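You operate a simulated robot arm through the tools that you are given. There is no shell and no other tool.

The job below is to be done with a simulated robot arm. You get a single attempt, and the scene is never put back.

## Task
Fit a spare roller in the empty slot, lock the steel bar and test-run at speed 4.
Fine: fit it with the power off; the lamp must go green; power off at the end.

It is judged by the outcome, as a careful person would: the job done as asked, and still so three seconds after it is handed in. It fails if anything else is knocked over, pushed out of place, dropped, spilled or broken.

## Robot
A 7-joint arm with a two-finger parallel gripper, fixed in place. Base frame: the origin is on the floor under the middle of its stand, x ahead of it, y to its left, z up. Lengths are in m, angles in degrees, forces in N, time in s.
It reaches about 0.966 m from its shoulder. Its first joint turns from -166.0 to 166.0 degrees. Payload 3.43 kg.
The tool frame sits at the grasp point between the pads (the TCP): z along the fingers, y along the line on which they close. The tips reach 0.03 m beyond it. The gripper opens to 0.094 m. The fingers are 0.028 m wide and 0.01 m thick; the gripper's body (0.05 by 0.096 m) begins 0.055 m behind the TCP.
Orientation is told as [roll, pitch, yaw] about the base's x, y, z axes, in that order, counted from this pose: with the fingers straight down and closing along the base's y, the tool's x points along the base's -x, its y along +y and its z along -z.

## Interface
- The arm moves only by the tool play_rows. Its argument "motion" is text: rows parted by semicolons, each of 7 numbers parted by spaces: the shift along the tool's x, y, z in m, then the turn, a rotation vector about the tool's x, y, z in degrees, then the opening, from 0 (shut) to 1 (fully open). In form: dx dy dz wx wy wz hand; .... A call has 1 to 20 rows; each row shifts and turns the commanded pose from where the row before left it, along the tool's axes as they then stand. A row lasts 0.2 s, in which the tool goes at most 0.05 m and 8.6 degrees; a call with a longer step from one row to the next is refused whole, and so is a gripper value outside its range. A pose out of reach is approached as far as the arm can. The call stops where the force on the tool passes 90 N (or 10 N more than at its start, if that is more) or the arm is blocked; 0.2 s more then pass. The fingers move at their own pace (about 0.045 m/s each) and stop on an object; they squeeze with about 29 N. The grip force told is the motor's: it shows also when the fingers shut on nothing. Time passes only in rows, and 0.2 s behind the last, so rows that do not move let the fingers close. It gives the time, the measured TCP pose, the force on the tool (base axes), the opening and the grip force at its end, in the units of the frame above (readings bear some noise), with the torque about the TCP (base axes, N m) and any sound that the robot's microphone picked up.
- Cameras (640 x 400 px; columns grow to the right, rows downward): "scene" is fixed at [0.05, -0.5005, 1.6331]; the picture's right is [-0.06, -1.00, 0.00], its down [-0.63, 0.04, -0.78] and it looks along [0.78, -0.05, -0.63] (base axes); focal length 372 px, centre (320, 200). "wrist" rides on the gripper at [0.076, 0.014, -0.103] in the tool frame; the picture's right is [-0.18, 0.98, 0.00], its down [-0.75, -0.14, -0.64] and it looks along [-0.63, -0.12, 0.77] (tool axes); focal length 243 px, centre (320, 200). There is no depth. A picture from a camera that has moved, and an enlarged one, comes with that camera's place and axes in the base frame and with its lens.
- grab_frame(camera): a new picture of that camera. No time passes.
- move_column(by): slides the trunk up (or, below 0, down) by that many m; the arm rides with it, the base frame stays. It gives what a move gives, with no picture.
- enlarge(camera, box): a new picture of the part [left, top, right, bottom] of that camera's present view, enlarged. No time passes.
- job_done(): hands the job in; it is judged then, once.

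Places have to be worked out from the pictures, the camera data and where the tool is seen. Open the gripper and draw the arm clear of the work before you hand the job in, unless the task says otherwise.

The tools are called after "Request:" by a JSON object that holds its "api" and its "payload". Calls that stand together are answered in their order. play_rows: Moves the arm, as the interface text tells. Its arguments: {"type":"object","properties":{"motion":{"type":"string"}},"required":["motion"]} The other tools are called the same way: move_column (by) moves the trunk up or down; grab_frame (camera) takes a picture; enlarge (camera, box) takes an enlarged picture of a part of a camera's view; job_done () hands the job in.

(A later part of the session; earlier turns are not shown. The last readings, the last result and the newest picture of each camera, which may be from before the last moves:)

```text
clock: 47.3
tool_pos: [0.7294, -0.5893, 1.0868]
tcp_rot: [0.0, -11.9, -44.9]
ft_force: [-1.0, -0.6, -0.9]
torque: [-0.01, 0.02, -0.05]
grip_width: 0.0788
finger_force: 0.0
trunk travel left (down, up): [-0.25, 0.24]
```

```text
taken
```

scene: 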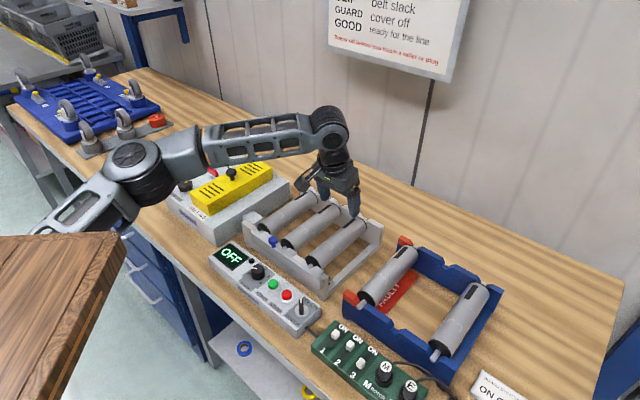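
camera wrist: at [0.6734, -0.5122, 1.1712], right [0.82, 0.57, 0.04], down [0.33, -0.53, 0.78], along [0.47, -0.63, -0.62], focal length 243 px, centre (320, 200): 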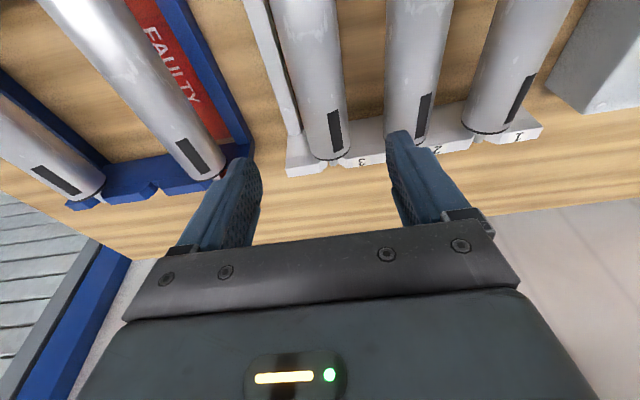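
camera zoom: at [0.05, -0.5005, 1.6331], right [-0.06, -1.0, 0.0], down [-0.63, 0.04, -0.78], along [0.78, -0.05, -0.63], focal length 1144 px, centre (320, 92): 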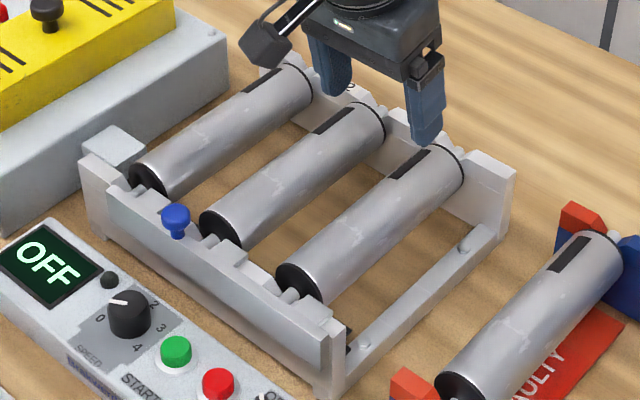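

Roller 3 is in place. I check the far ends and heights against rollers 1 and 2 closely.

Request:
{"api": "enlarge", "payload": {"camera": "wrist", "box": [250, 60, 410, 190]}}

Request:
{"api": "enlarge", "payload": {"camera": "scene", "box": [310, 185, 390, 245]}}

Request:
{"api": "enlarge", "payload": {"camera": "scene", "box": [245, 205, 335, 285]}}

```text
3.08 times, centred on (330, 125) of wrist
camera zoom: at [0.6734, -0.5122, 1.1712], right [0.82, 0.57, 0.04], down [0.33, -0.53, 0.78], along [0.47, -0.63, -0.62], focal length 746 px, centre (289, 431)
```

zoom: 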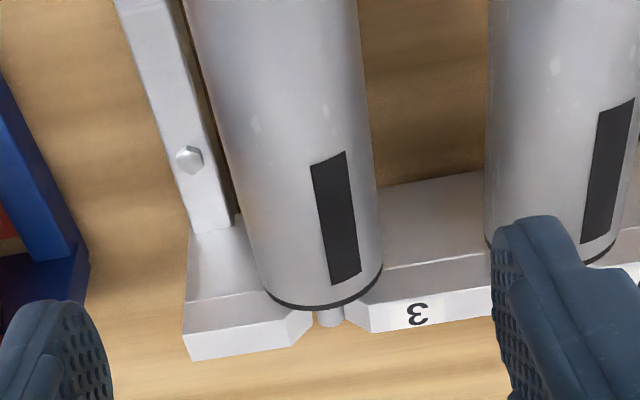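

```text
6.67 times, centred on (350, 215) of scene
camera zoom: at [0.05, -0.5005, 1.6331], right [-0.06, -1.0, 0.0], down [-0.63, 0.04, -0.78], along [0.78, -0.05, -0.63], focal length 2479 px, centre (120, 100)
```

zoom: 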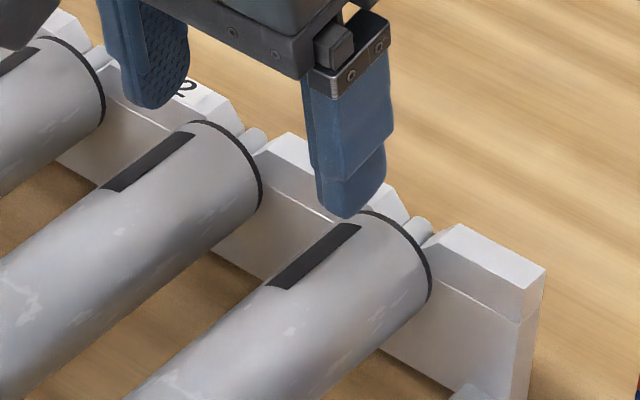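

```text
5.00 times, centred on (290, 245) of scene
camera zoom: at [0.05, -0.5005, 1.6331], right [-0.06, -1.0, 0.0], down [-0.63, 0.04, -0.78], along [0.78, -0.05, -0.63], focal length 1859 px, centre (470, -25)
```

zoom: 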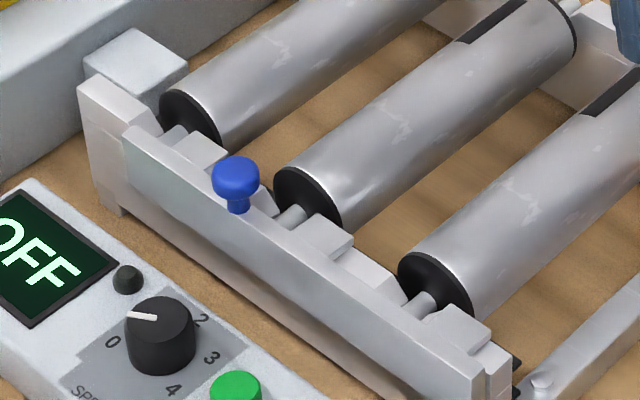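

Roller 3 is seated like the others. Next I go above the blue knob of the steel bar (≈(0.715,-0.425,0.973)), tool vertical, opening about 0.05.

Request:
{"api": "play_rows", "payload": {"motion": "0 0 0 0 6 0 0.84;0 0 0 0 6 0 0.84;0.0317 0.0265 0 0 0 0 0.7;0.0317 0.0265 0 0 0 0 0.55;0.0317 0.0265 0 0 0 0 0.55;0.0317 0.0265 0 0 0 0 0.55;0 0 0 0 0 0 0.55"}}

Request:
{"api": "grab_frame", "payload": {"camera": "wrist"}}

Request:
{"api": "grab_frame", "payload": {"camera": "scene"}}

```text
clock: 48.9
tool_pos: [0.7152, -0.4225, 1.0865]
tcp_rot: [0.0, 0.1, -45.0]
ft_force: [0.7, 0.6, 0.5]
torque: [-0.03, -0.03, 0.02]
grip_width: 0.0517
finger_force: 0.0
trunk travel left (down, up): [-0.25, 0.24]
```

```text
taken
camera wrist: at [0.6727, -0.3603, 1.1894], right [0.82, 0.57, 0.0], down [0.43, -0.63, 0.64], along [0.36, -0.53, -0.77], focal length 243 px, centre (320, 200)
```

wrist: 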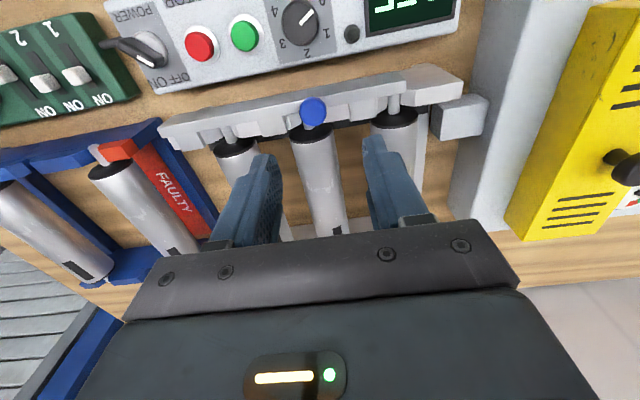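

```text
taken
```

scene: 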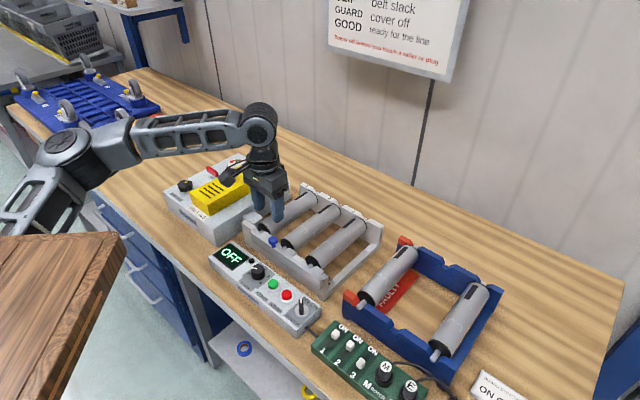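

Request:
{"api": "enlarge", "payload": {"camera": "wrist", "box": [150, 55, 490, 180]}}

Request:
{"api": "enlarge", "payload": {"camera": "wrist", "box": [270, 70, 410, 150]}}

Request:
{"api": "enlarge", "payload": {"camera": "wrist", "box": [100, 0, 470, 100]}}

Request:
{"api": "enlarge", "payload": {"camera": "scene", "box": [240, 210, 340, 300]}}

```text
1.88 times, centred on (320, 118) of wrist
camera zoom: at [0.6727, -0.3603, 1.1894], right [0.82, 0.57, 0.0], down [0.43, -0.63, 0.64], along [0.36, -0.53, -0.77], focal length 457 px, centre (320, 355)
```

zoom: 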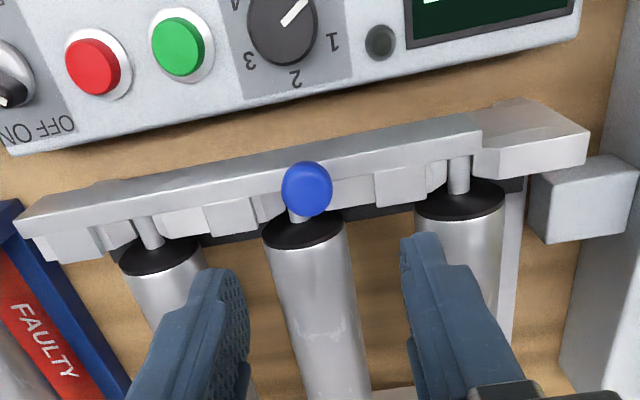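

```text
4.57 times, centred on (340, 110) of wrist
camera zoom: at [0.6727, -0.3603, 1.1894], right [0.82, 0.57, 0.0], down [0.43, -0.63, 0.64], along [0.36, -0.53, -0.77], focal length 1109 px, centre (229, 611)
```

zoom: 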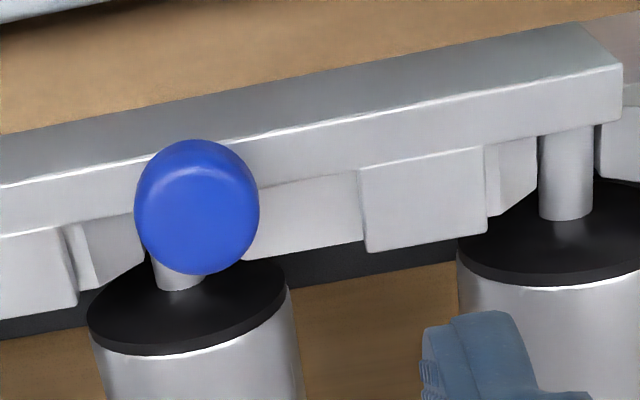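

```text
1.73 times, centred on (285, 50) of wrist
camera zoom: at [0.6727, -0.3603, 1.1894], right [0.82, 0.57, 0.0], down [0.43, -0.63, 0.64], along [0.36, -0.53, -0.77], focal length 420 px, centre (380, 460)
```

zoom: 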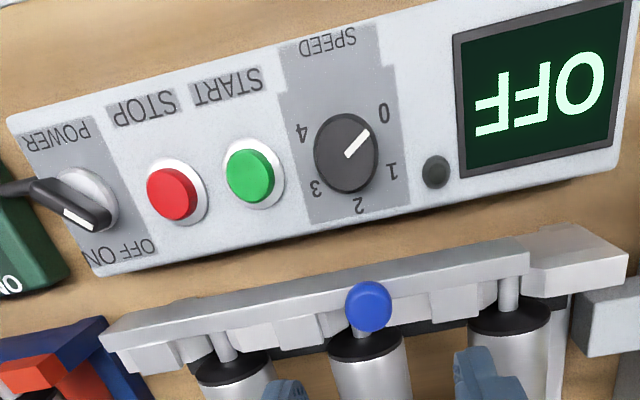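

```text
4.44 times, centred on (290, 255) of scene
camera zoom: at [0.05, -0.5005, 1.6331], right [-0.06, -1.0, 0.0], down [-0.63, 0.04, -0.78], along [0.78, -0.05, -0.63], focal length 1652 px, centre (453, -44)
```

zoom: 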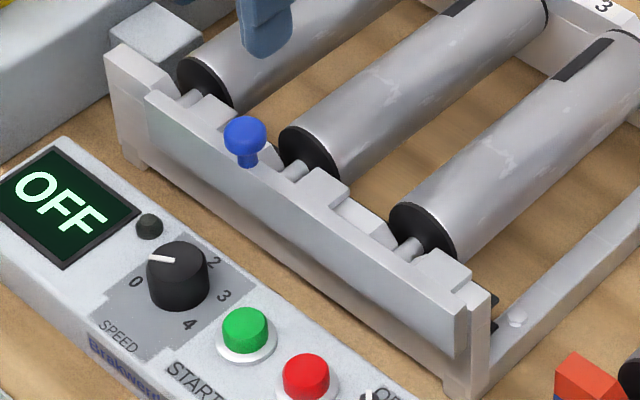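

The knob cap centre is ≈(0.711,-0.426,0.978), bar top ≈0.956; the dial stands at 0 and the power switch at OFF. I descend to z≈0.993 with the fingers either side of the knob along the sliding direction.

Request:
{"api": "play_rows", "payload": {"motion": "0 -0.006 0 0 0 0 0.55;0 0 0.03 0 0 0 0.55;0 0 0.03 0 0 0 0.55;0 0 0.02 0 0 0 0.55;0 0 0.0125 0 0 0 0.55;0 0 0 0 0 0 0.55"}}

Request:
{"api": "grab_frame", "payload": {"camera": "wrist"}}

Request:
{"api": "enlarge", "payload": {"camera": "scene", "box": [240, 210, 320, 270]}}

```text
clock: 50.3
tool_pos: [0.7102, -0.4297, 0.9923]
tcp_rot: [0.0, 0.1, -45.0]
ft_force: [-0.4, 0.3, -0.1]
torque: [-0.02, -0.01, 0.03]
grip_width: 0.0516
finger_force: 0.0
trunk travel left (down, up): [-0.25, 0.24]
```

```text
taken
camera wrist: at [0.6675, -0.3658, 1.0957], right [0.83, 0.56, 0.0], down [0.43, -0.63, 0.64], along [0.36, -0.53, -0.77], focal length 243 px, centre (320, 200)
```

wrist: 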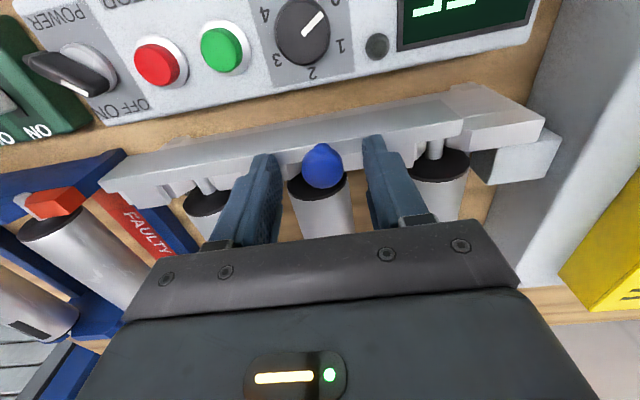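

```text
6.67 times, centred on (280, 240) of scene
camera zoom: at [0.05, -0.5005, 1.6331], right [-0.06, -1.0, 0.0], down [-0.63, 0.04, -0.78], along [0.78, -0.05, -0.63], focal length 2479 px, centre (587, -67)
```

zoom: 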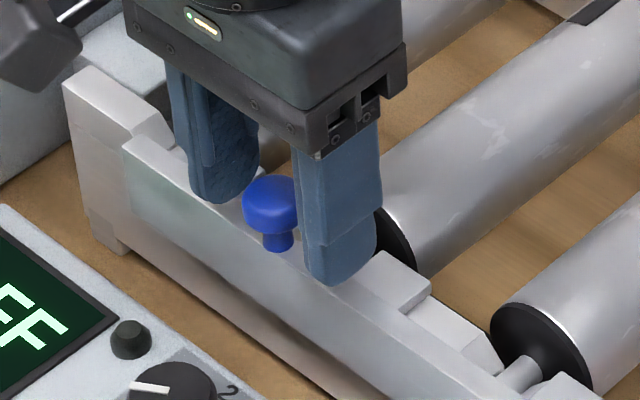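

The fingers straddle the knob, centred. I close onto it.

Request:
{"api": "play_rows", "payload": {"motion": "0 0 0 0 0 0 0.3;0 0 0 0 0 0 0.1;0 0 0 0 0 0 0;0 0 0 0 0 0 0"}}

```text
clock: 51.3
tool_pos: [0.7114, -0.4284, 0.9929]
tcp_rot: [0.1, 0.1, -44.9]
ft_force: [7.5, 9.8, 1.4]
torque: [0.26, -0.08, 0.0]
grip_width: 0.0231
finger_force: 45.1
trunk travel left (down, up): [-0.25, 0.24]
```

Gripped (23 mm). I slide the bar towards slot 1 in small steps, watching the force.

Request:
{"api": "play_rows", "payload": {"motion": "0 0.004 0 0 0 0 0;0 0.004 0 0 0 0 0;0 0 0 0 0 0 0"}}

Request:
{"api": "enlarge", "payload": {"camera": "scene", "box": [240, 205, 340, 290]}}

```text
clock: 52.1
tool_pos: [0.7151, -0.4223, 0.9925]
tcp_rot: [0.0, -0.2, -44.9]
ft_force: [6.5, -9.3, 3.9]
torque: [-0.27, -0.03, -0.17]
grip_width: 0.0229
finger_force: 44.5
trunk travel left (down, up): [-0.25, 0.24]
```

```text
4.71 times, centred on (290, 248) of scene
camera zoom: at [0.05, -0.5005, 1.6331], right [-0.06, -1.0, 0.0], down [-0.63, 0.04, -0.78], along [0.78, -0.05, -0.63], focal length 1750 px, centre (461, -24)
```

zoom: 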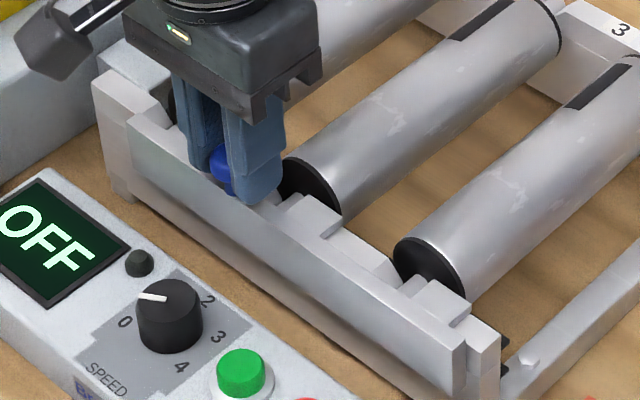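

The bar slides (tabs are moving over the shafts) with little resistance. I continue.

Request:
{"api": "play_rows", "payload": {"motion": "0 0.004 0 0 0 0 0;0 0.004 0 0 0 0 0;0 0 0 0 0 0 0"}}

Request:
{"api": "enlarge", "payload": {"camera": "scene", "box": [240, 205, 340, 290]}}

Request:
{"api": "grab_frame", "payload": {"camera": "wrist"}}

```text
clock: 52.9
tool_pos: [0.7217, -0.4165, 0.9918]
tcp_rot: [0.1, 0.1, -44.9]
ft_force: [8.3, -10.4, -4.4]
torque: [-0.73, -0.64, -0.05]
grip_width: 0.023
finger_force: 44.9
trunk travel left (down, up): [-0.25, 0.24]
```

```text
4.71 times, centred on (290, 248) of scene
camera zoom: at [0.05, -0.5005, 1.6331], right [-0.06, -1.0, 0.0], down [-0.63, 0.04, -0.78], along [0.78, -0.05, -0.63], focal length 1750 px, centre (461, -24)
```

zoom: 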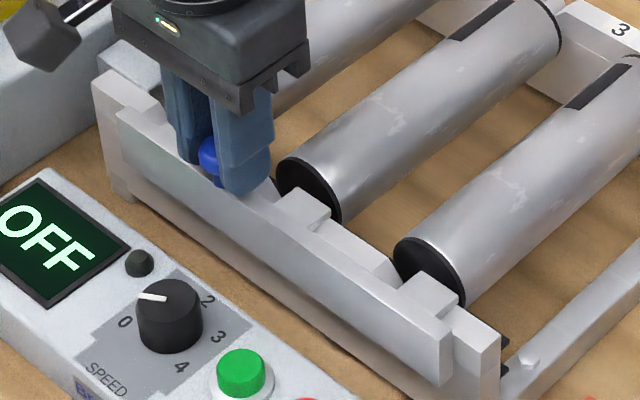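

```text
taken
camera wrist: at [0.6794, -0.3539, 1.0959], right [0.83, 0.56, 0.0], down [0.43, -0.63, 0.64], along [0.36, -0.53, -0.77], focal length 243 px, centre (320, 200)
```

wrist: 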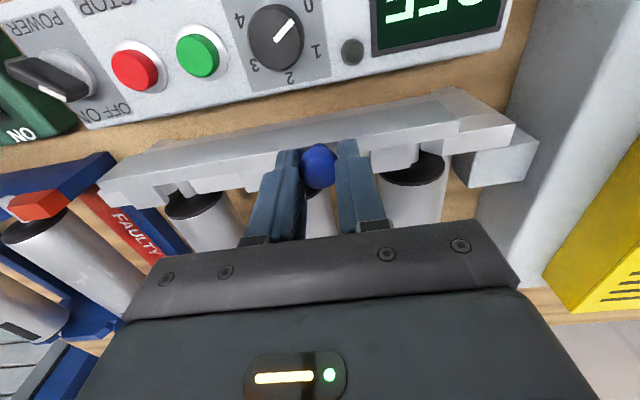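

Request:
{"api": "enlarge", "payload": {"camera": "scene", "box": [296, 245, 336, 275]}}

Request:
{"api": "enlarge", "payload": {"camera": "wrist", "box": [340, 80, 540, 200]}}

Request:
{"api": "enlarge", "payload": {"camera": "wrist", "box": [90, 110, 290, 230]}}

```text
13.33 times, centred on (316, 260) of scene
camera zoom: at [0.05, -0.5005, 1.6331], right [-0.06, -1.0, 0.0], down [-0.63, 0.04, -0.78], along [0.78, -0.05, -0.63], focal length 4958 px, centre (373, -600)
```

zoom: 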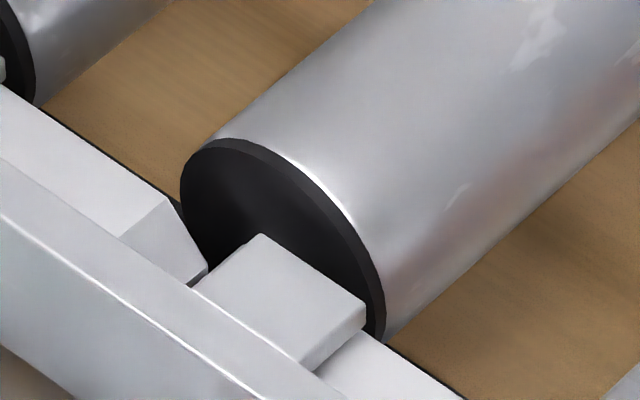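

```text
3.20 times, centred on (440, 140) of wrist
camera zoom: at [0.6794, -0.3539, 1.0959], right [0.83, 0.56, 0.0], down [0.43, -0.63, 0.64], along [0.36, -0.53, -0.77], focal length 776 px, centre (-64, 392)
```

zoom: 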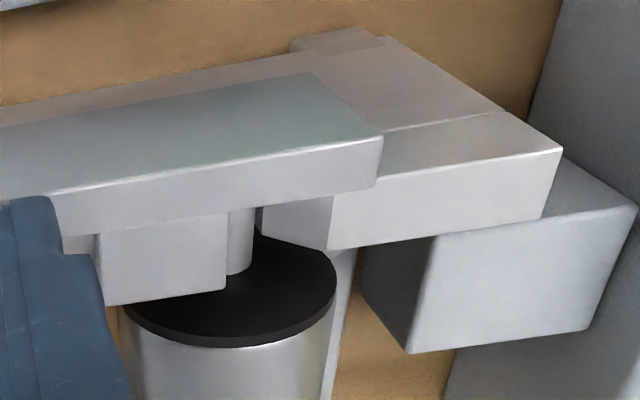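

```text
3.20 times, centred on (190, 170) of wrist
camera zoom: at [0.6794, -0.3539, 1.0959], right [0.83, 0.56, 0.0], down [0.43, -0.63, 0.64], along [0.36, -0.53, -0.77], focal length 776 px, centre (736, 296)
```

zoom: 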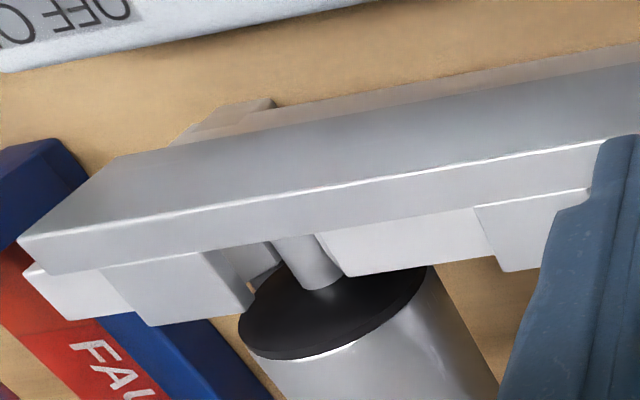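

The tabs only partly cover the shafts yet; I slide on in small steps.

Request:
{"api": "play_rows", "payload": {"motion": "0 0.004 0 0 0 0 0;0 0.003 0 0 0 0 0;0 0 0 0 0 0 0"}}

Request:
{"api": "grab_frame", "payload": {"camera": "wrist"}}

Request:
{"api": "enlarge", "payload": {"camera": "wrist", "box": [340, 80, 540, 200]}}

Request:
{"api": "enlarge", "payload": {"camera": "wrist", "box": [90, 110, 290, 230]}}

Request:
{"api": "enlarge", "payload": {"camera": "scene", "box": [240, 205, 340, 290]}}

```text
clock: 53.7
tool_pos: [0.7264, -0.4125, 0.9937]
tcp_rot: [0.1, 0.2, -44.9]
ft_force: [6.1, -8.1, -10.7]
torque: [-0.13, -0.09, -0.02]
grip_width: 0.023
finger_force: 44.8
trunk travel left (down, up): [-0.25, 0.24]
```

```text
taken
camera wrist: at [0.6842, -0.3493, 1.096], right [0.83, 0.56, 0.0], down [0.43, -0.63, 0.64], along [0.36, -0.53, -0.77], focal length 243 px, centre (320, 200)
```

wrist: 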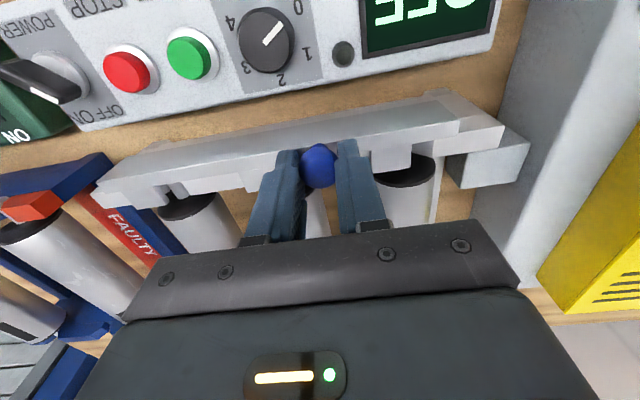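

```text
3.20 times, centred on (440, 140) of wrist
camera zoom: at [0.6842, -0.3493, 1.096], right [0.83, 0.56, 0.0], down [0.43, -0.63, 0.64], along [0.36, -0.53, -0.77], focal length 776 px, centre (-64, 392)
```

zoom: 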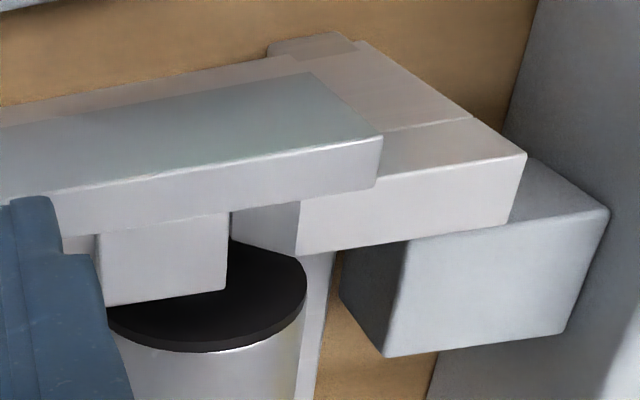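

```text
3.20 times, centred on (190, 170) of wrist
camera zoom: at [0.6842, -0.3493, 1.096], right [0.83, 0.56, 0.0], down [0.43, -0.63, 0.64], along [0.36, -0.53, -0.77], focal length 776 px, centre (736, 296)
```

zoom: 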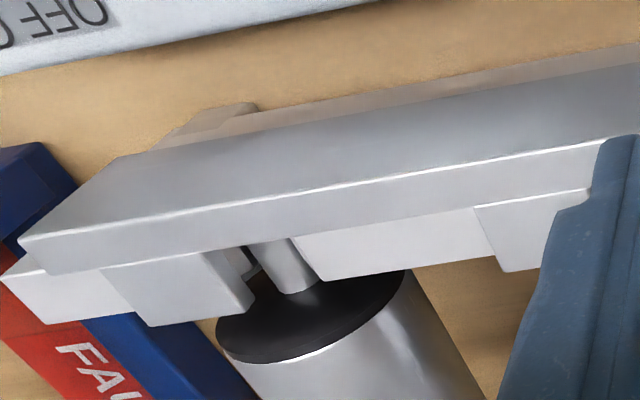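

```text
4.71 times, centred on (290, 248) of scene
camera zoom: at [0.05, -0.5005, 1.6331], right [-0.06, -1.0, 0.0], down [-0.63, 0.04, -0.78], along [0.78, -0.05, -0.63], focal length 1750 px, centre (461, -24)
```

zoom: 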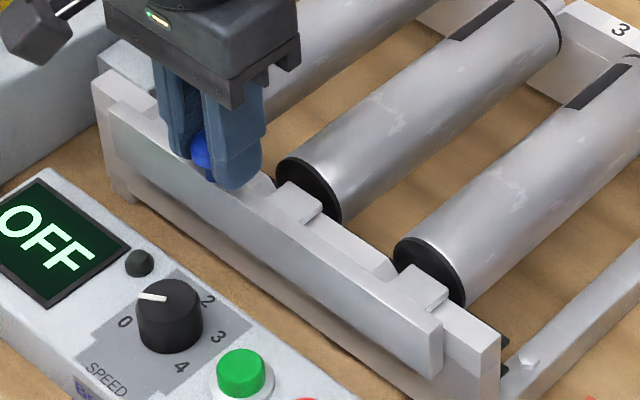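

By geometry the tabs' edges have only just reached the shaft centres; about 12 mm more is needed to centre them. I continue sliding and watch for a stop.

Request:
{"api": "play_rows", "payload": {"motion": "0 0.004 0 0 0 0 0;0 0.004 0 0 0 0 0;0 0 0 0 0 0 0"}}

Request:
{"api": "enlarge", "payload": {"camera": "scene", "box": [240, 205, 340, 290]}}

Request:
{"api": "enlarge", "payload": {"camera": "wrist", "box": [90, 110, 290, 230]}}

```text
clock: 54.5
tool_pos: [0.7318, -0.4056, 0.9945]
tcp_rot: [0.1, 0.1, -45.0]
ft_force: [7.4, -7.4, -10.1]
torque: [0.15, 0.16, 0.03]
grip_width: 0.023
finger_force: 44.9
trunk travel left (down, up): [-0.25, 0.24]
```

```text
4.71 times, centred on (290, 248) of scene
camera zoom: at [0.05, -0.5005, 1.6331], right [-0.06, -1.0, 0.0], down [-0.63, 0.04, -0.78], along [0.78, -0.05, -0.63], focal length 1750 px, centre (461, -24)
```

zoom: 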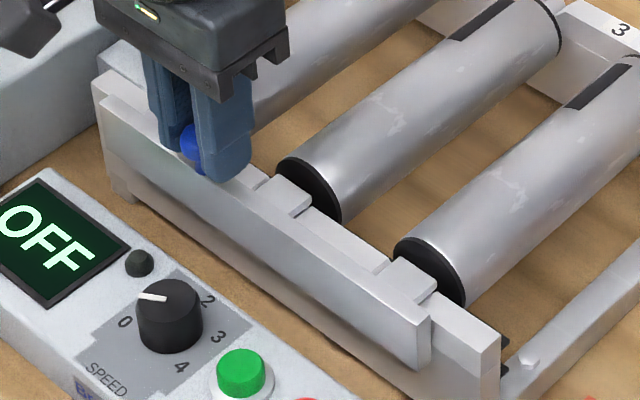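

```text
3.20 times, centred on (190, 170) of wrist
camera zoom: at [0.6898, -0.3435, 1.0959], right [0.82, 0.57, 0.0], down [0.43, -0.63, 0.64], along [0.36, -0.53, -0.77], focal length 776 px, centre (736, 296)
```

zoom: 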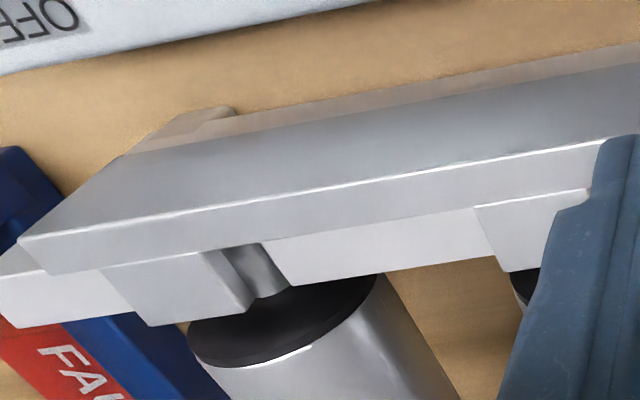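

Still free. I continue another 4 mm in 2 mm steps.

Request:
{"api": "play_rows", "payload": {"motion": "0 0.002 0 0 0 0 0;0 0.002 0 0 0 0 0;0 0 0 0 0 0 0"}}

Request:
{"api": "enlarge", "payload": {"camera": "scene", "box": [240, 205, 340, 290]}}

Request:
{"api": "enlarge", "payload": {"camera": "wrist", "box": [340, 80, 540, 200]}}

Request:
{"api": "enlarge", "payload": {"camera": "wrist", "box": [90, 110, 290, 230]}}

```text
clock: 55.3
tool_pos: [0.7344, -0.4037, 0.9929]
tcp_rot: [0.1, 0.1, -44.9]
ft_force: [6.4, -4.7, -16.6]
torque: [-0.22, -0.22, 0.01]
grip_width: 0.0232
finger_force: 45.0
trunk travel left (down, up): [-0.25, 0.24]
```

```text
4.71 times, centred on (290, 248) of scene
camera zoom: at [0.05, -0.5005, 1.6331], right [-0.06, -1.0, 0.0], down [-0.63, 0.04, -0.78], along [0.78, -0.05, -0.63], focal length 1750 px, centre (461, -24)
```

zoom: 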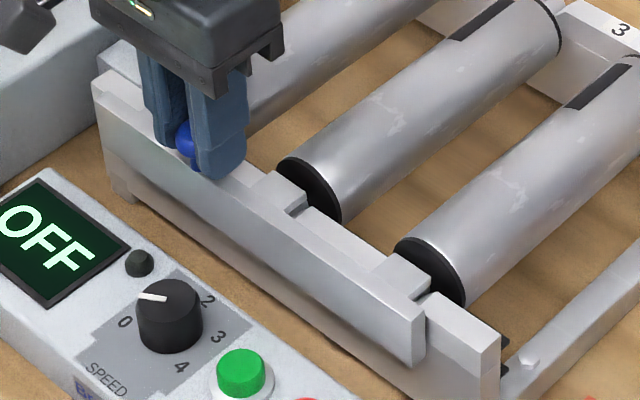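

```text
3.20 times, centred on (440, 140) of wrist
camera zoom: at [0.6926, -0.3407, 1.096], right [0.83, 0.56, 0.0], down [0.43, -0.63, 0.64], along [0.36, -0.53, -0.77], focal length 776 px, centre (-64, 392)
```

zoom: 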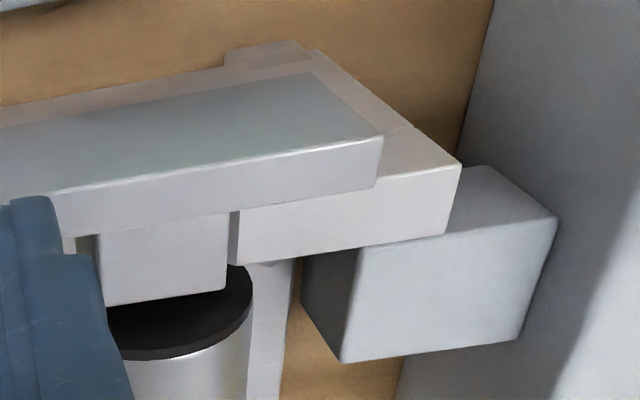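

```text
3.20 times, centred on (190, 170) of wrist
camera zoom: at [0.6926, -0.3407, 1.096], right [0.83, 0.56, 0.0], down [0.43, -0.63, 0.64], along [0.36, -0.53, -0.77], focal length 776 px, centre (736, 296)
```

zoom: 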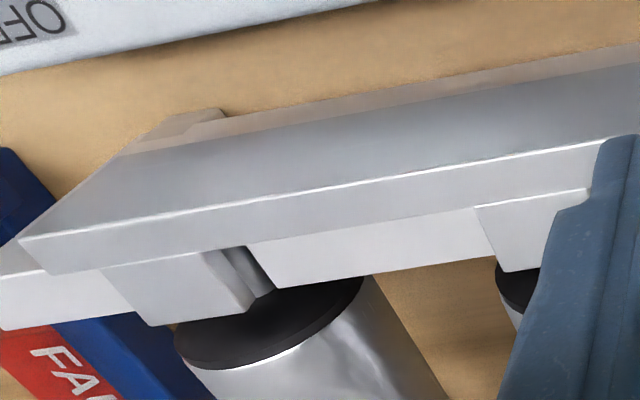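

The first tab is ~2 mm from butting on the frame's end block, i.e. the end stop. I push the last 3 mm gently.

Request:
{"api": "play_rows", "payload": {"motion": "0 0.0015 0 0 0 0 0;0 0.0015 0 0 0 0 0;0 0 0 0 0 0 0"}}

Request:
{"api": "enlarge", "payload": {"camera": "wrist", "box": [340, 80, 540, 200]}}

Request:
{"api": "enlarge", "payload": {"camera": "scene", "box": [240, 205, 340, 290]}}

```text
clock: 56.1
tool_pos: [0.7358, -0.4032, 0.9931]
tcp_rot: [-0.1, 0.1, -45.0]
ft_force: [-4.1, -14.9, -18.2]
torque: [-0.39, -0.02, -0.02]
grip_width: 0.0229
finger_force: 44.8
trunk travel left (down, up): [-0.25, 0.24]
```

```text
3.20 times, centred on (440, 140) of wrist
camera zoom: at [0.6933, -0.34, 1.096], right [0.83, 0.56, 0.0], down [0.43, -0.63, 0.64], along [0.36, -0.53, -0.77], focal length 776 px, centre (-64, 392)
```

zoom: 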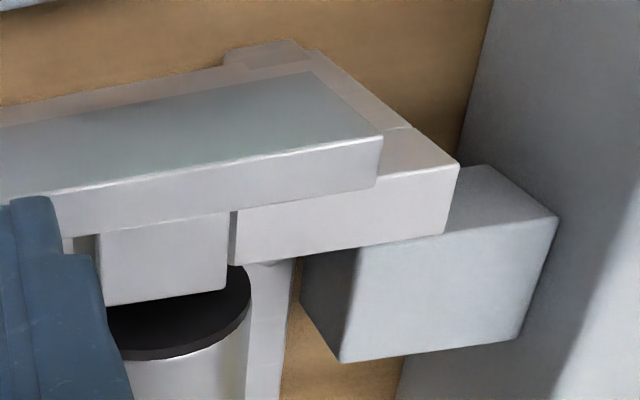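

```text
4.71 times, centred on (290, 248) of scene
camera zoom: at [0.05, -0.5005, 1.6331], right [-0.06, -1.0, 0.0], down [-0.63, 0.04, -0.78], along [0.78, -0.05, -0.63], focal length 1750 px, centre (461, -24)
```

zoom: 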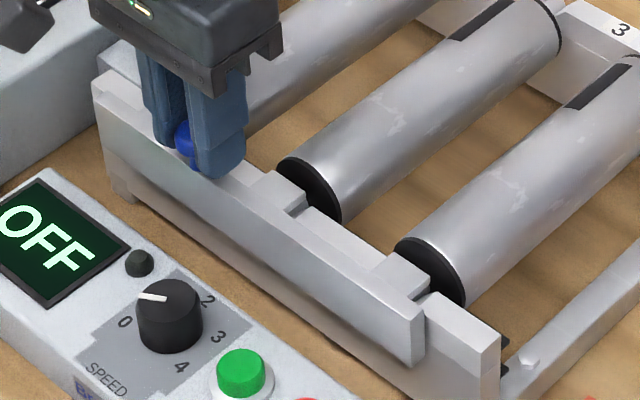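

The side force rose to -13 N: the bar is at its stop after 35 mm travel, tabs centred on the shafts. I release the knob and rise.

Request:
{"api": "play_rows", "payload": {"motion": "0 -0.001 0 0 0 0 0.3;0 0 0 0 0 0 0.45;0 0 0 0 0 0 0.5;0 0 -0.04 0 0 0 0.5;0 0 -0.04 0 0 0 0.5;0 0 -0.04 0 0 0 0.5;0 0 0 0 0 0 0.5"}}

Request:
{"api": "grab_frame", "payload": {"camera": "wrist"}}

Request:
{"api": "enlarge", "payload": {"camera": "scene", "box": [200, 190, 400, 330]}}

```text
clock: 57.7
tool_pos: [0.7407, -0.4045, 1.1139]
tcp_rot: [0.0, 0.1, -45.0]
ft_force: [-0.1, 0.6, -0.7]
torque: [0.0, -0.01, 0.0]
grip_width: 0.047
finger_force: 0.0
trunk travel left (down, up): [-0.25, 0.24]
```

```text
taken
camera wrist: at [0.6982, -0.3412, 1.2168], right [0.83, 0.56, 0.0], down [0.43, -0.63, 0.64], along [0.36, -0.53, -0.77], focal length 243 px, centre (320, 200)
```

wrist: 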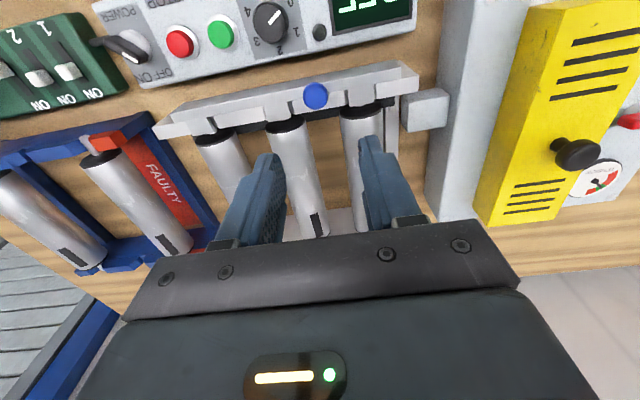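

```text
2.86 times, centred on (300, 260) of scene
camera zoom: at [0.05, -0.5005, 1.6331], right [-0.06, -1.0, 0.0], down [-0.63, 0.04, -0.78], along [0.78, -0.05, -0.63], focal length 1062 px, centre (377, 29)
```

zoom: 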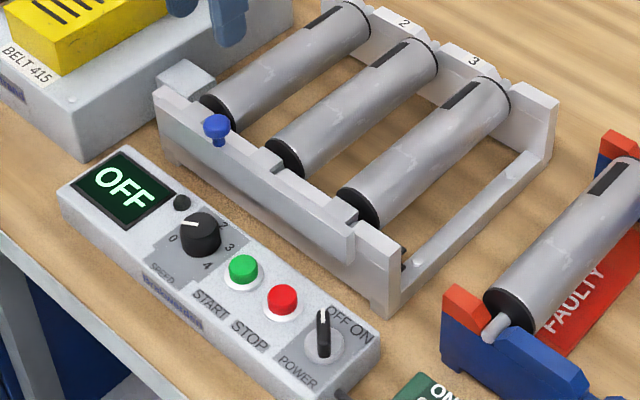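

The bar stays locked over all three shafts. I check the machine's tension gauge before the test run.

Request:
{"api": "enlarge", "payload": {"camera": "wrist", "box": [540, 110, 640, 230]}}

Request:
{"api": "enlarge", "payload": {"camera": "scene", "box": [170, 145, 260, 205]}}

Request:
{"api": "enlarge", "payload": {"camera": "wrist", "box": [80, 0, 420, 100]}}

```text
3.33 times, centred on (590, 170) of wrist
camera zoom: at [0.6982, -0.3412, 1.2168], right [0.83, 0.56, 0.0], down [0.43, -0.63, 0.64], along [0.36, -0.53, -0.77], focal length 809 px, centre (-580, 300)
```

zoom: 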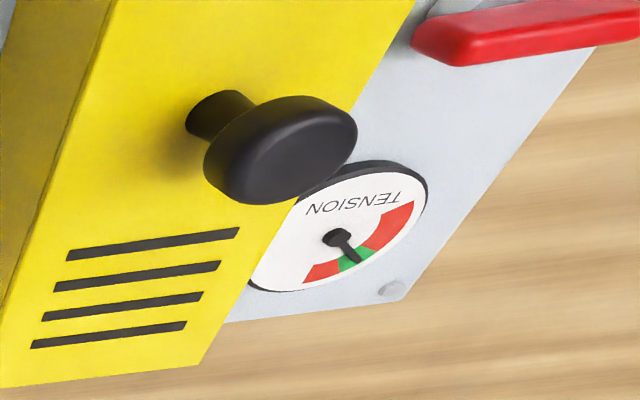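

```text
6.67 times, centred on (215, 175) of scene
camera zoom: at [0.05, -0.5005, 1.6331], right [-0.06, -1.0, 0.0], down [-0.63, 0.04, -0.78], along [0.78, -0.05, -0.63], focal length 2479 px, centre (1020, 367)
```

zoom: 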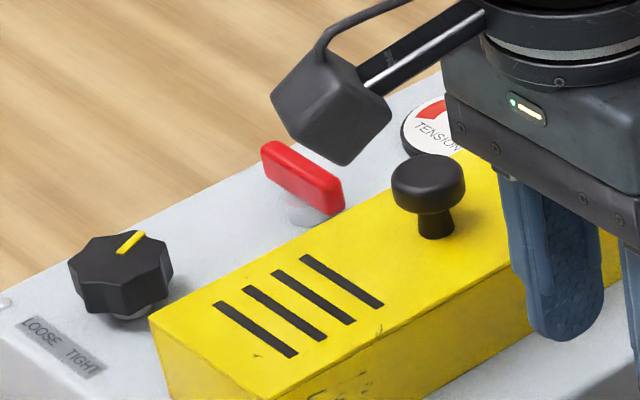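

```text
1.88 times, centred on (250, 50) of wrist
camera zoom: at [0.6982, -0.3412, 1.2168], right [0.83, 0.56, 0.0], down [0.43, -0.63, 0.64], along [0.36, -0.53, -0.77], focal length 457 px, centre (452, 482)
```

zoom: 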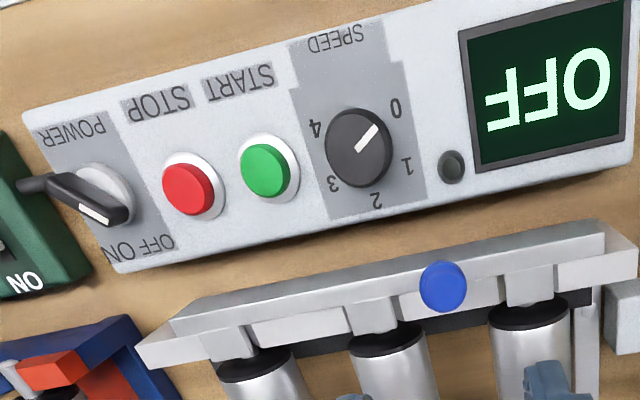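

Tension needle is in the green, the cover is on, board switches match the card. Measured: dial centre ≈(0.669,-0.387), top z≈0.92, at "0" (pointer 75°); "4" lies at about -165°, i.e. 240° clockwise. I hover over the dial and turn the tool to yaw +35° for the first of three 80° turns.

Request:
{"api": "play_rows", "payload": {"motion": "0.0318 -0.0191 0 0 0 0 0.55;0.0318 -0.0191 0 0 0 0 0.55;0 0 0 0 0 -8 0.55;0 0 0 0 0 -8 0.55;0 0 0 0 0 -8 0.55;0 0 0 0 0 -8 0.55;0 0 0 0 0 -8 0.55;0 0 0 0 0 -8 0.55;0 0 0 0 0 -8 0.55;0 0 0 0 0 -8 0.55;0 0 0 0 0 -8 0.55;0 0 0 0 0 -8 0.55;0 0 0 0 0 0 0.55"}}

Request:
{"api": "grab_frame", "payload": {"camera": "wrist"}}

Request:
{"api": "grab_frame", "payload": {"camera": "scene"}}

```text
clock: 60.5
tool_pos: [0.6645, -0.3831, 1.1133]
tcp_rot: [0.0, 0.0, 34.9]
ft_force: [0.5, -0.7, 0.4]
torque: [-0.01, 0.01, 0.01]
grip_width: 0.052
finger_force: 0.0
trunk travel left (down, up): [-0.25, 0.24]
```

```text
taken
camera wrist: at [0.5952, -0.4165, 1.2163], right [-0.41, 0.91, 0.0], down [0.7, 0.32, 0.64], along [0.58, 0.27, -0.77], focal length 243 px, centre (320, 200)
```

wrist: 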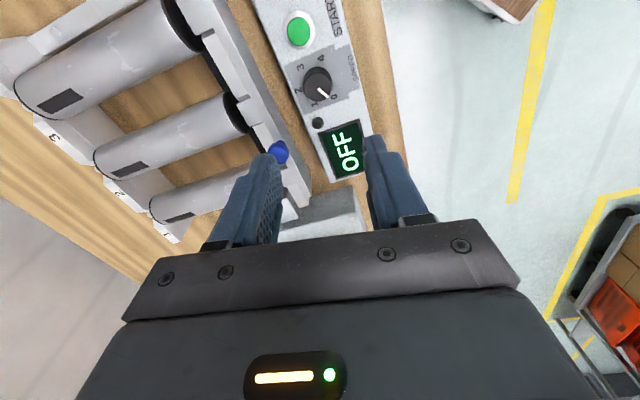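

```text
taken
```

scene: 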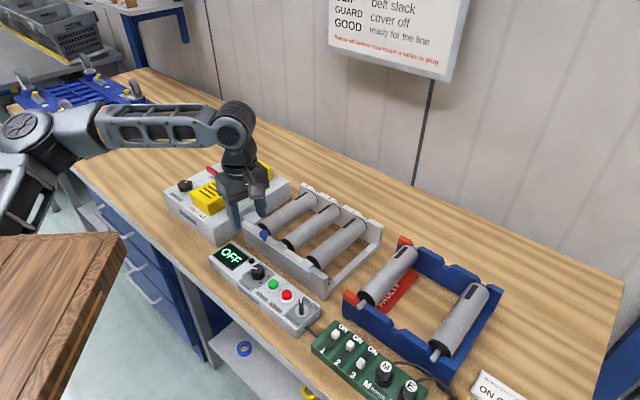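

Yaw +35° is fine. I enlarge the dial in this view to refine its centre.

Request:
{"api": "enlarge", "payload": {"camera": "wrist", "box": [260, 40, 380, 130]}}

```text
4.44 times, centred on (320, 85) of wrist
camera zoom: at [0.5952, -0.4165, 1.2163], right [-0.41, 0.91, 0.0], down [0.7, 0.32, 0.64], along [0.58, 0.27, -0.77], focal length 1078 px, centre (320, 711)
```

zoom: 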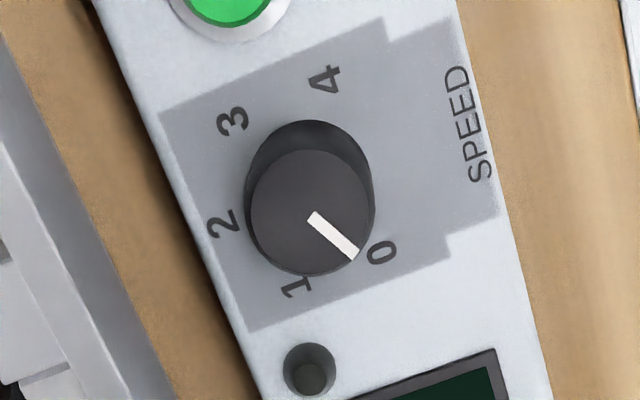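

The dial centre is (0.669,-0.3855), top z≈0.921, panel ≈0.894. I centre over it and descend to z≈0.932 (tips 8 mm above the panel).

Request:
{"api": "play_rows", "payload": {"motion": "-0.0023 -0.0046 0 0 0 0 0.55;0 0 0.04 0 0 0 0.55;0 0 0.04 0 0 0 0.55;0 0 0.04 0 0 0 0.55;0 0 0.03 0 0 0 0.55;0 0 0.02 0 0 0 0.55;0 0 0.011 0 0 0 0.55;0 0 0 0 0 0 0.55"}}

Request:
{"api": "grab_frame", "payload": {"camera": "wrist"}}

Request:
{"api": "enlarge", "payload": {"camera": "scene", "box": [220, 230, 320, 310]}}

```text
clock: 62.3
tool_pos: [0.6696, -0.3844, 0.9322]
tcp_rot: [0.1, 0.0, 35.0]
ft_force: [-0.7, -0.1, -0.7]
torque: [0.05, 0.0, -0.01]
grip_width: 0.0518
finger_force: 0.0
trunk travel left (down, up): [-0.25, 0.24]
```

```text
taken
camera wrist: at [0.6001, -0.4181, 1.0354], right [-0.41, 0.91, 0.0], down [0.7, 0.32, 0.64], along [0.58, 0.27, -0.77], focal length 243 px, centre (320, 200)
```

wrist: 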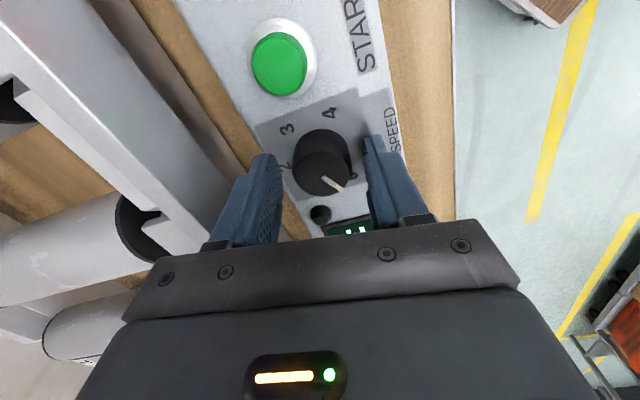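

```text
5.00 times, centred on (270, 270) of scene
camera zoom: at [0.05, -0.5005, 1.6331], right [-0.06, -1.0, 0.0], down [-0.63, 0.04, -0.78], along [0.78, -0.05, -0.63], focal length 1859 px, centre (570, -150)
```

zoom: 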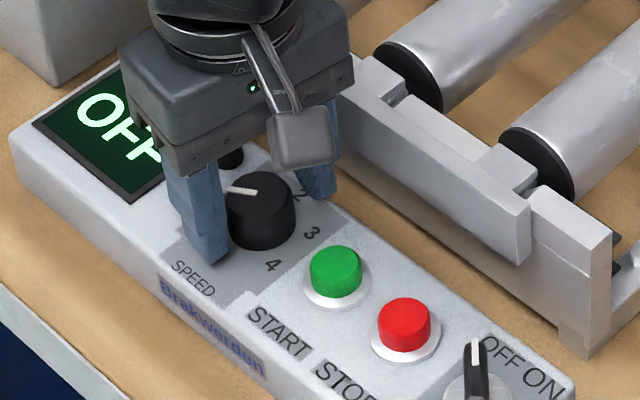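

Fingers straddle the dial. I close and make the first turn of 80° clockwise.

Request:
{"api": "play_rows", "payload": {"motion": "0 0 0 0 0 0 0.3;0 0 0 0 0 0 0.2;0 0 0 0 0 0 0.2;0 0 0 0 0 0 0.2"}}

Request:
{"api": "play_rows", "payload": {"motion": "0 0 0 0 0 8 0.2;0 0 0 0 0 8 0.2;0 0 0 0 0 8 0.2;0 0 0 0 0 8 0.2;0 0 0 0 0 8 0.2;0 0 0 0 0 8 0.2;0 0 0 0 0 8 0.2;0 0 0 0 0 8 0.2;0 0 0 0 0 8 0.2;0 0 0 0 0 8 0.2;0 0 0 0 0 0 0.2"}}

Request:
{"api": "grab_frame", "payload": {"camera": "wrist"}}

Request:
{"api": "enlarge", "payload": {"camera": "scene", "box": [220, 230, 320, 310]}}

```text
clock: 63.3
tool_pos: [0.67, -0.3839, 0.9337]
tcp_rot: [0.2, 0.0, 35.0]
ft_force: [-12.2, 16.0, -0.9]
torque: [0.72, 0.43, -0.05]
grip_width: 0.0331
finger_force: 45.5
trunk travel left (down, up): [-0.25, 0.24]
```

```text
clock: 65.7
tool_pos: [0.6674, -0.3856, 0.9325]
tcp_rot: [0.1, 0.0, -45.1]
ft_force: [-7.0, 12.6, -0.5]
torque: [-0.21, -0.22, 0.02]
grip_width: 0.0331
finger_force: 45.0
trunk travel left (down, up): [-0.25, 0.24]
```

```text
taken
camera wrist: at [0.6261, -0.3229, 1.0356], right [0.83, 0.56, 0.0], down [0.43, -0.63, 0.64], along [0.36, -0.53, -0.77], focal length 243 px, centre (320, 200)
```

wrist: 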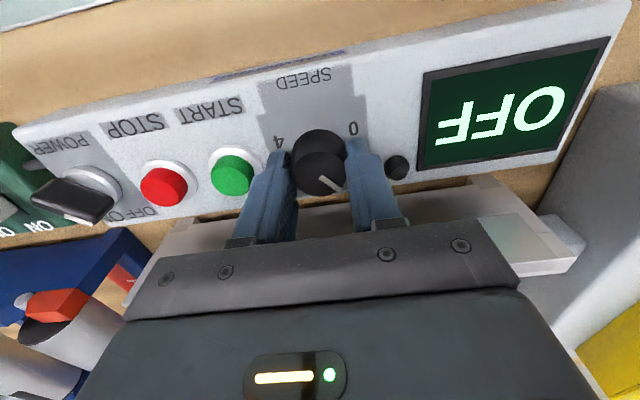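

```text
5.00 times, centred on (270, 270) of scene
camera zoom: at [0.05, -0.5005, 1.6331], right [-0.06, -1.0, 0.0], down [-0.63, 0.04, -0.78], along [0.78, -0.05, -0.63], focal length 1859 px, centre (570, -150)
```

zoom: 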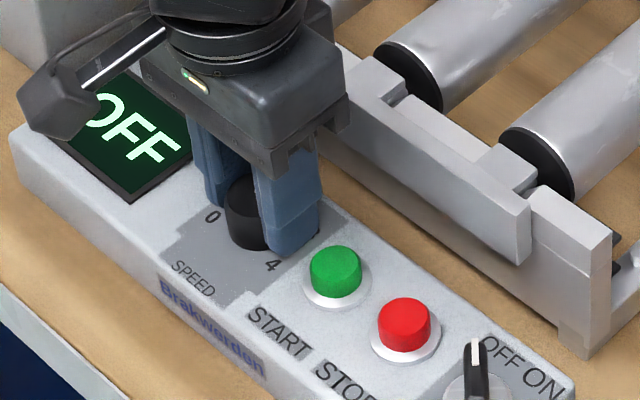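

The dial turned ~80° with the gripper. I open, turn back to yaw +35°, regrip and turn again.

Request:
{"api": "play_rows", "payload": {"motion": "0 0 0 0 0 0 0.45;0 0 0 0 0 0 0.45;0 0 0 0 0 -8 0.45;0 0 0 0 0 -8 0.45;0 0 0 0 0 -8 0.45;0 0 0 0 0 -8 0.45;0 0 0 0 0 -8 0.45;0 0 0 0 0 -8 0.45;0 0 0 0 0 -8 0.45;0 0 0 0 0 -8 0.45;0 0 0 0 0 -8 0.45;0 0 0 0 0 -8 0.45;0 0 0 0 0 0 0.45"}}

Request:
{"api": "grab_frame", "payload": {"camera": "wrist"}}

Request:
{"api": "enlarge", "payload": {"camera": "scene", "box": [220, 230, 320, 310]}}

```text
clock: 68.5
tool_pos: [0.6695, -0.3869, 0.9325]
tcp_rot: [0.1, 0.0, 35.1]
ft_force: [-0.7, 0.5, -0.8]
torque: [-0.01, -0.01, 0.02]
grip_width: 0.0423
finger_force: 0.0
trunk travel left (down, up): [-0.25, 0.24]
```

```text
taken
camera wrist: at [0.5993, -0.4198, 1.0352], right [-0.41, 0.91, 0.0], down [0.7, 0.32, 0.64], along [0.58, 0.27, -0.77], focal length 243 px, centre (320, 200)
```

wrist: 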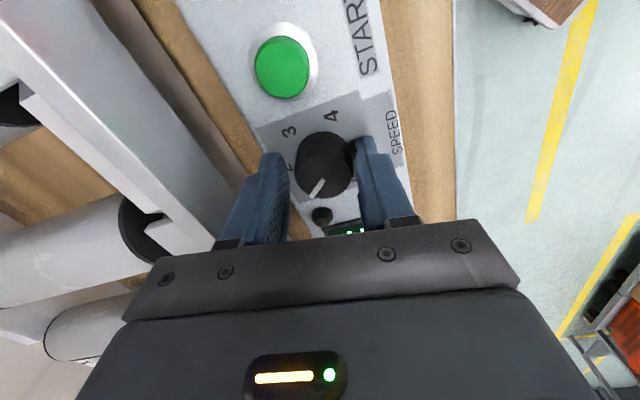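

```text
5.00 times, centred on (270, 270) of scene
camera zoom: at [0.05, -0.5005, 1.6331], right [-0.06, -1.0, 0.0], down [-0.63, 0.04, -0.78], along [0.78, -0.05, -0.63], focal length 1859 px, centre (570, -150)
```

zoom: 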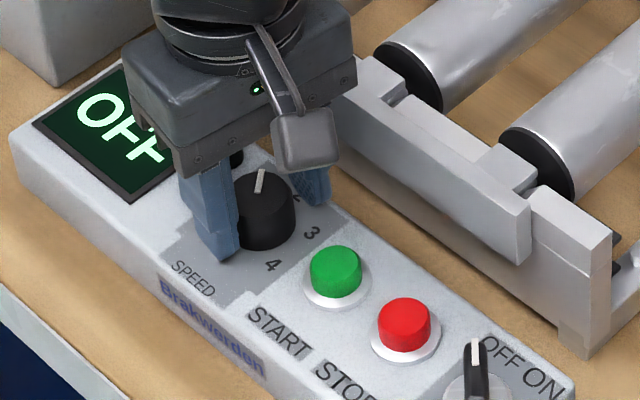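

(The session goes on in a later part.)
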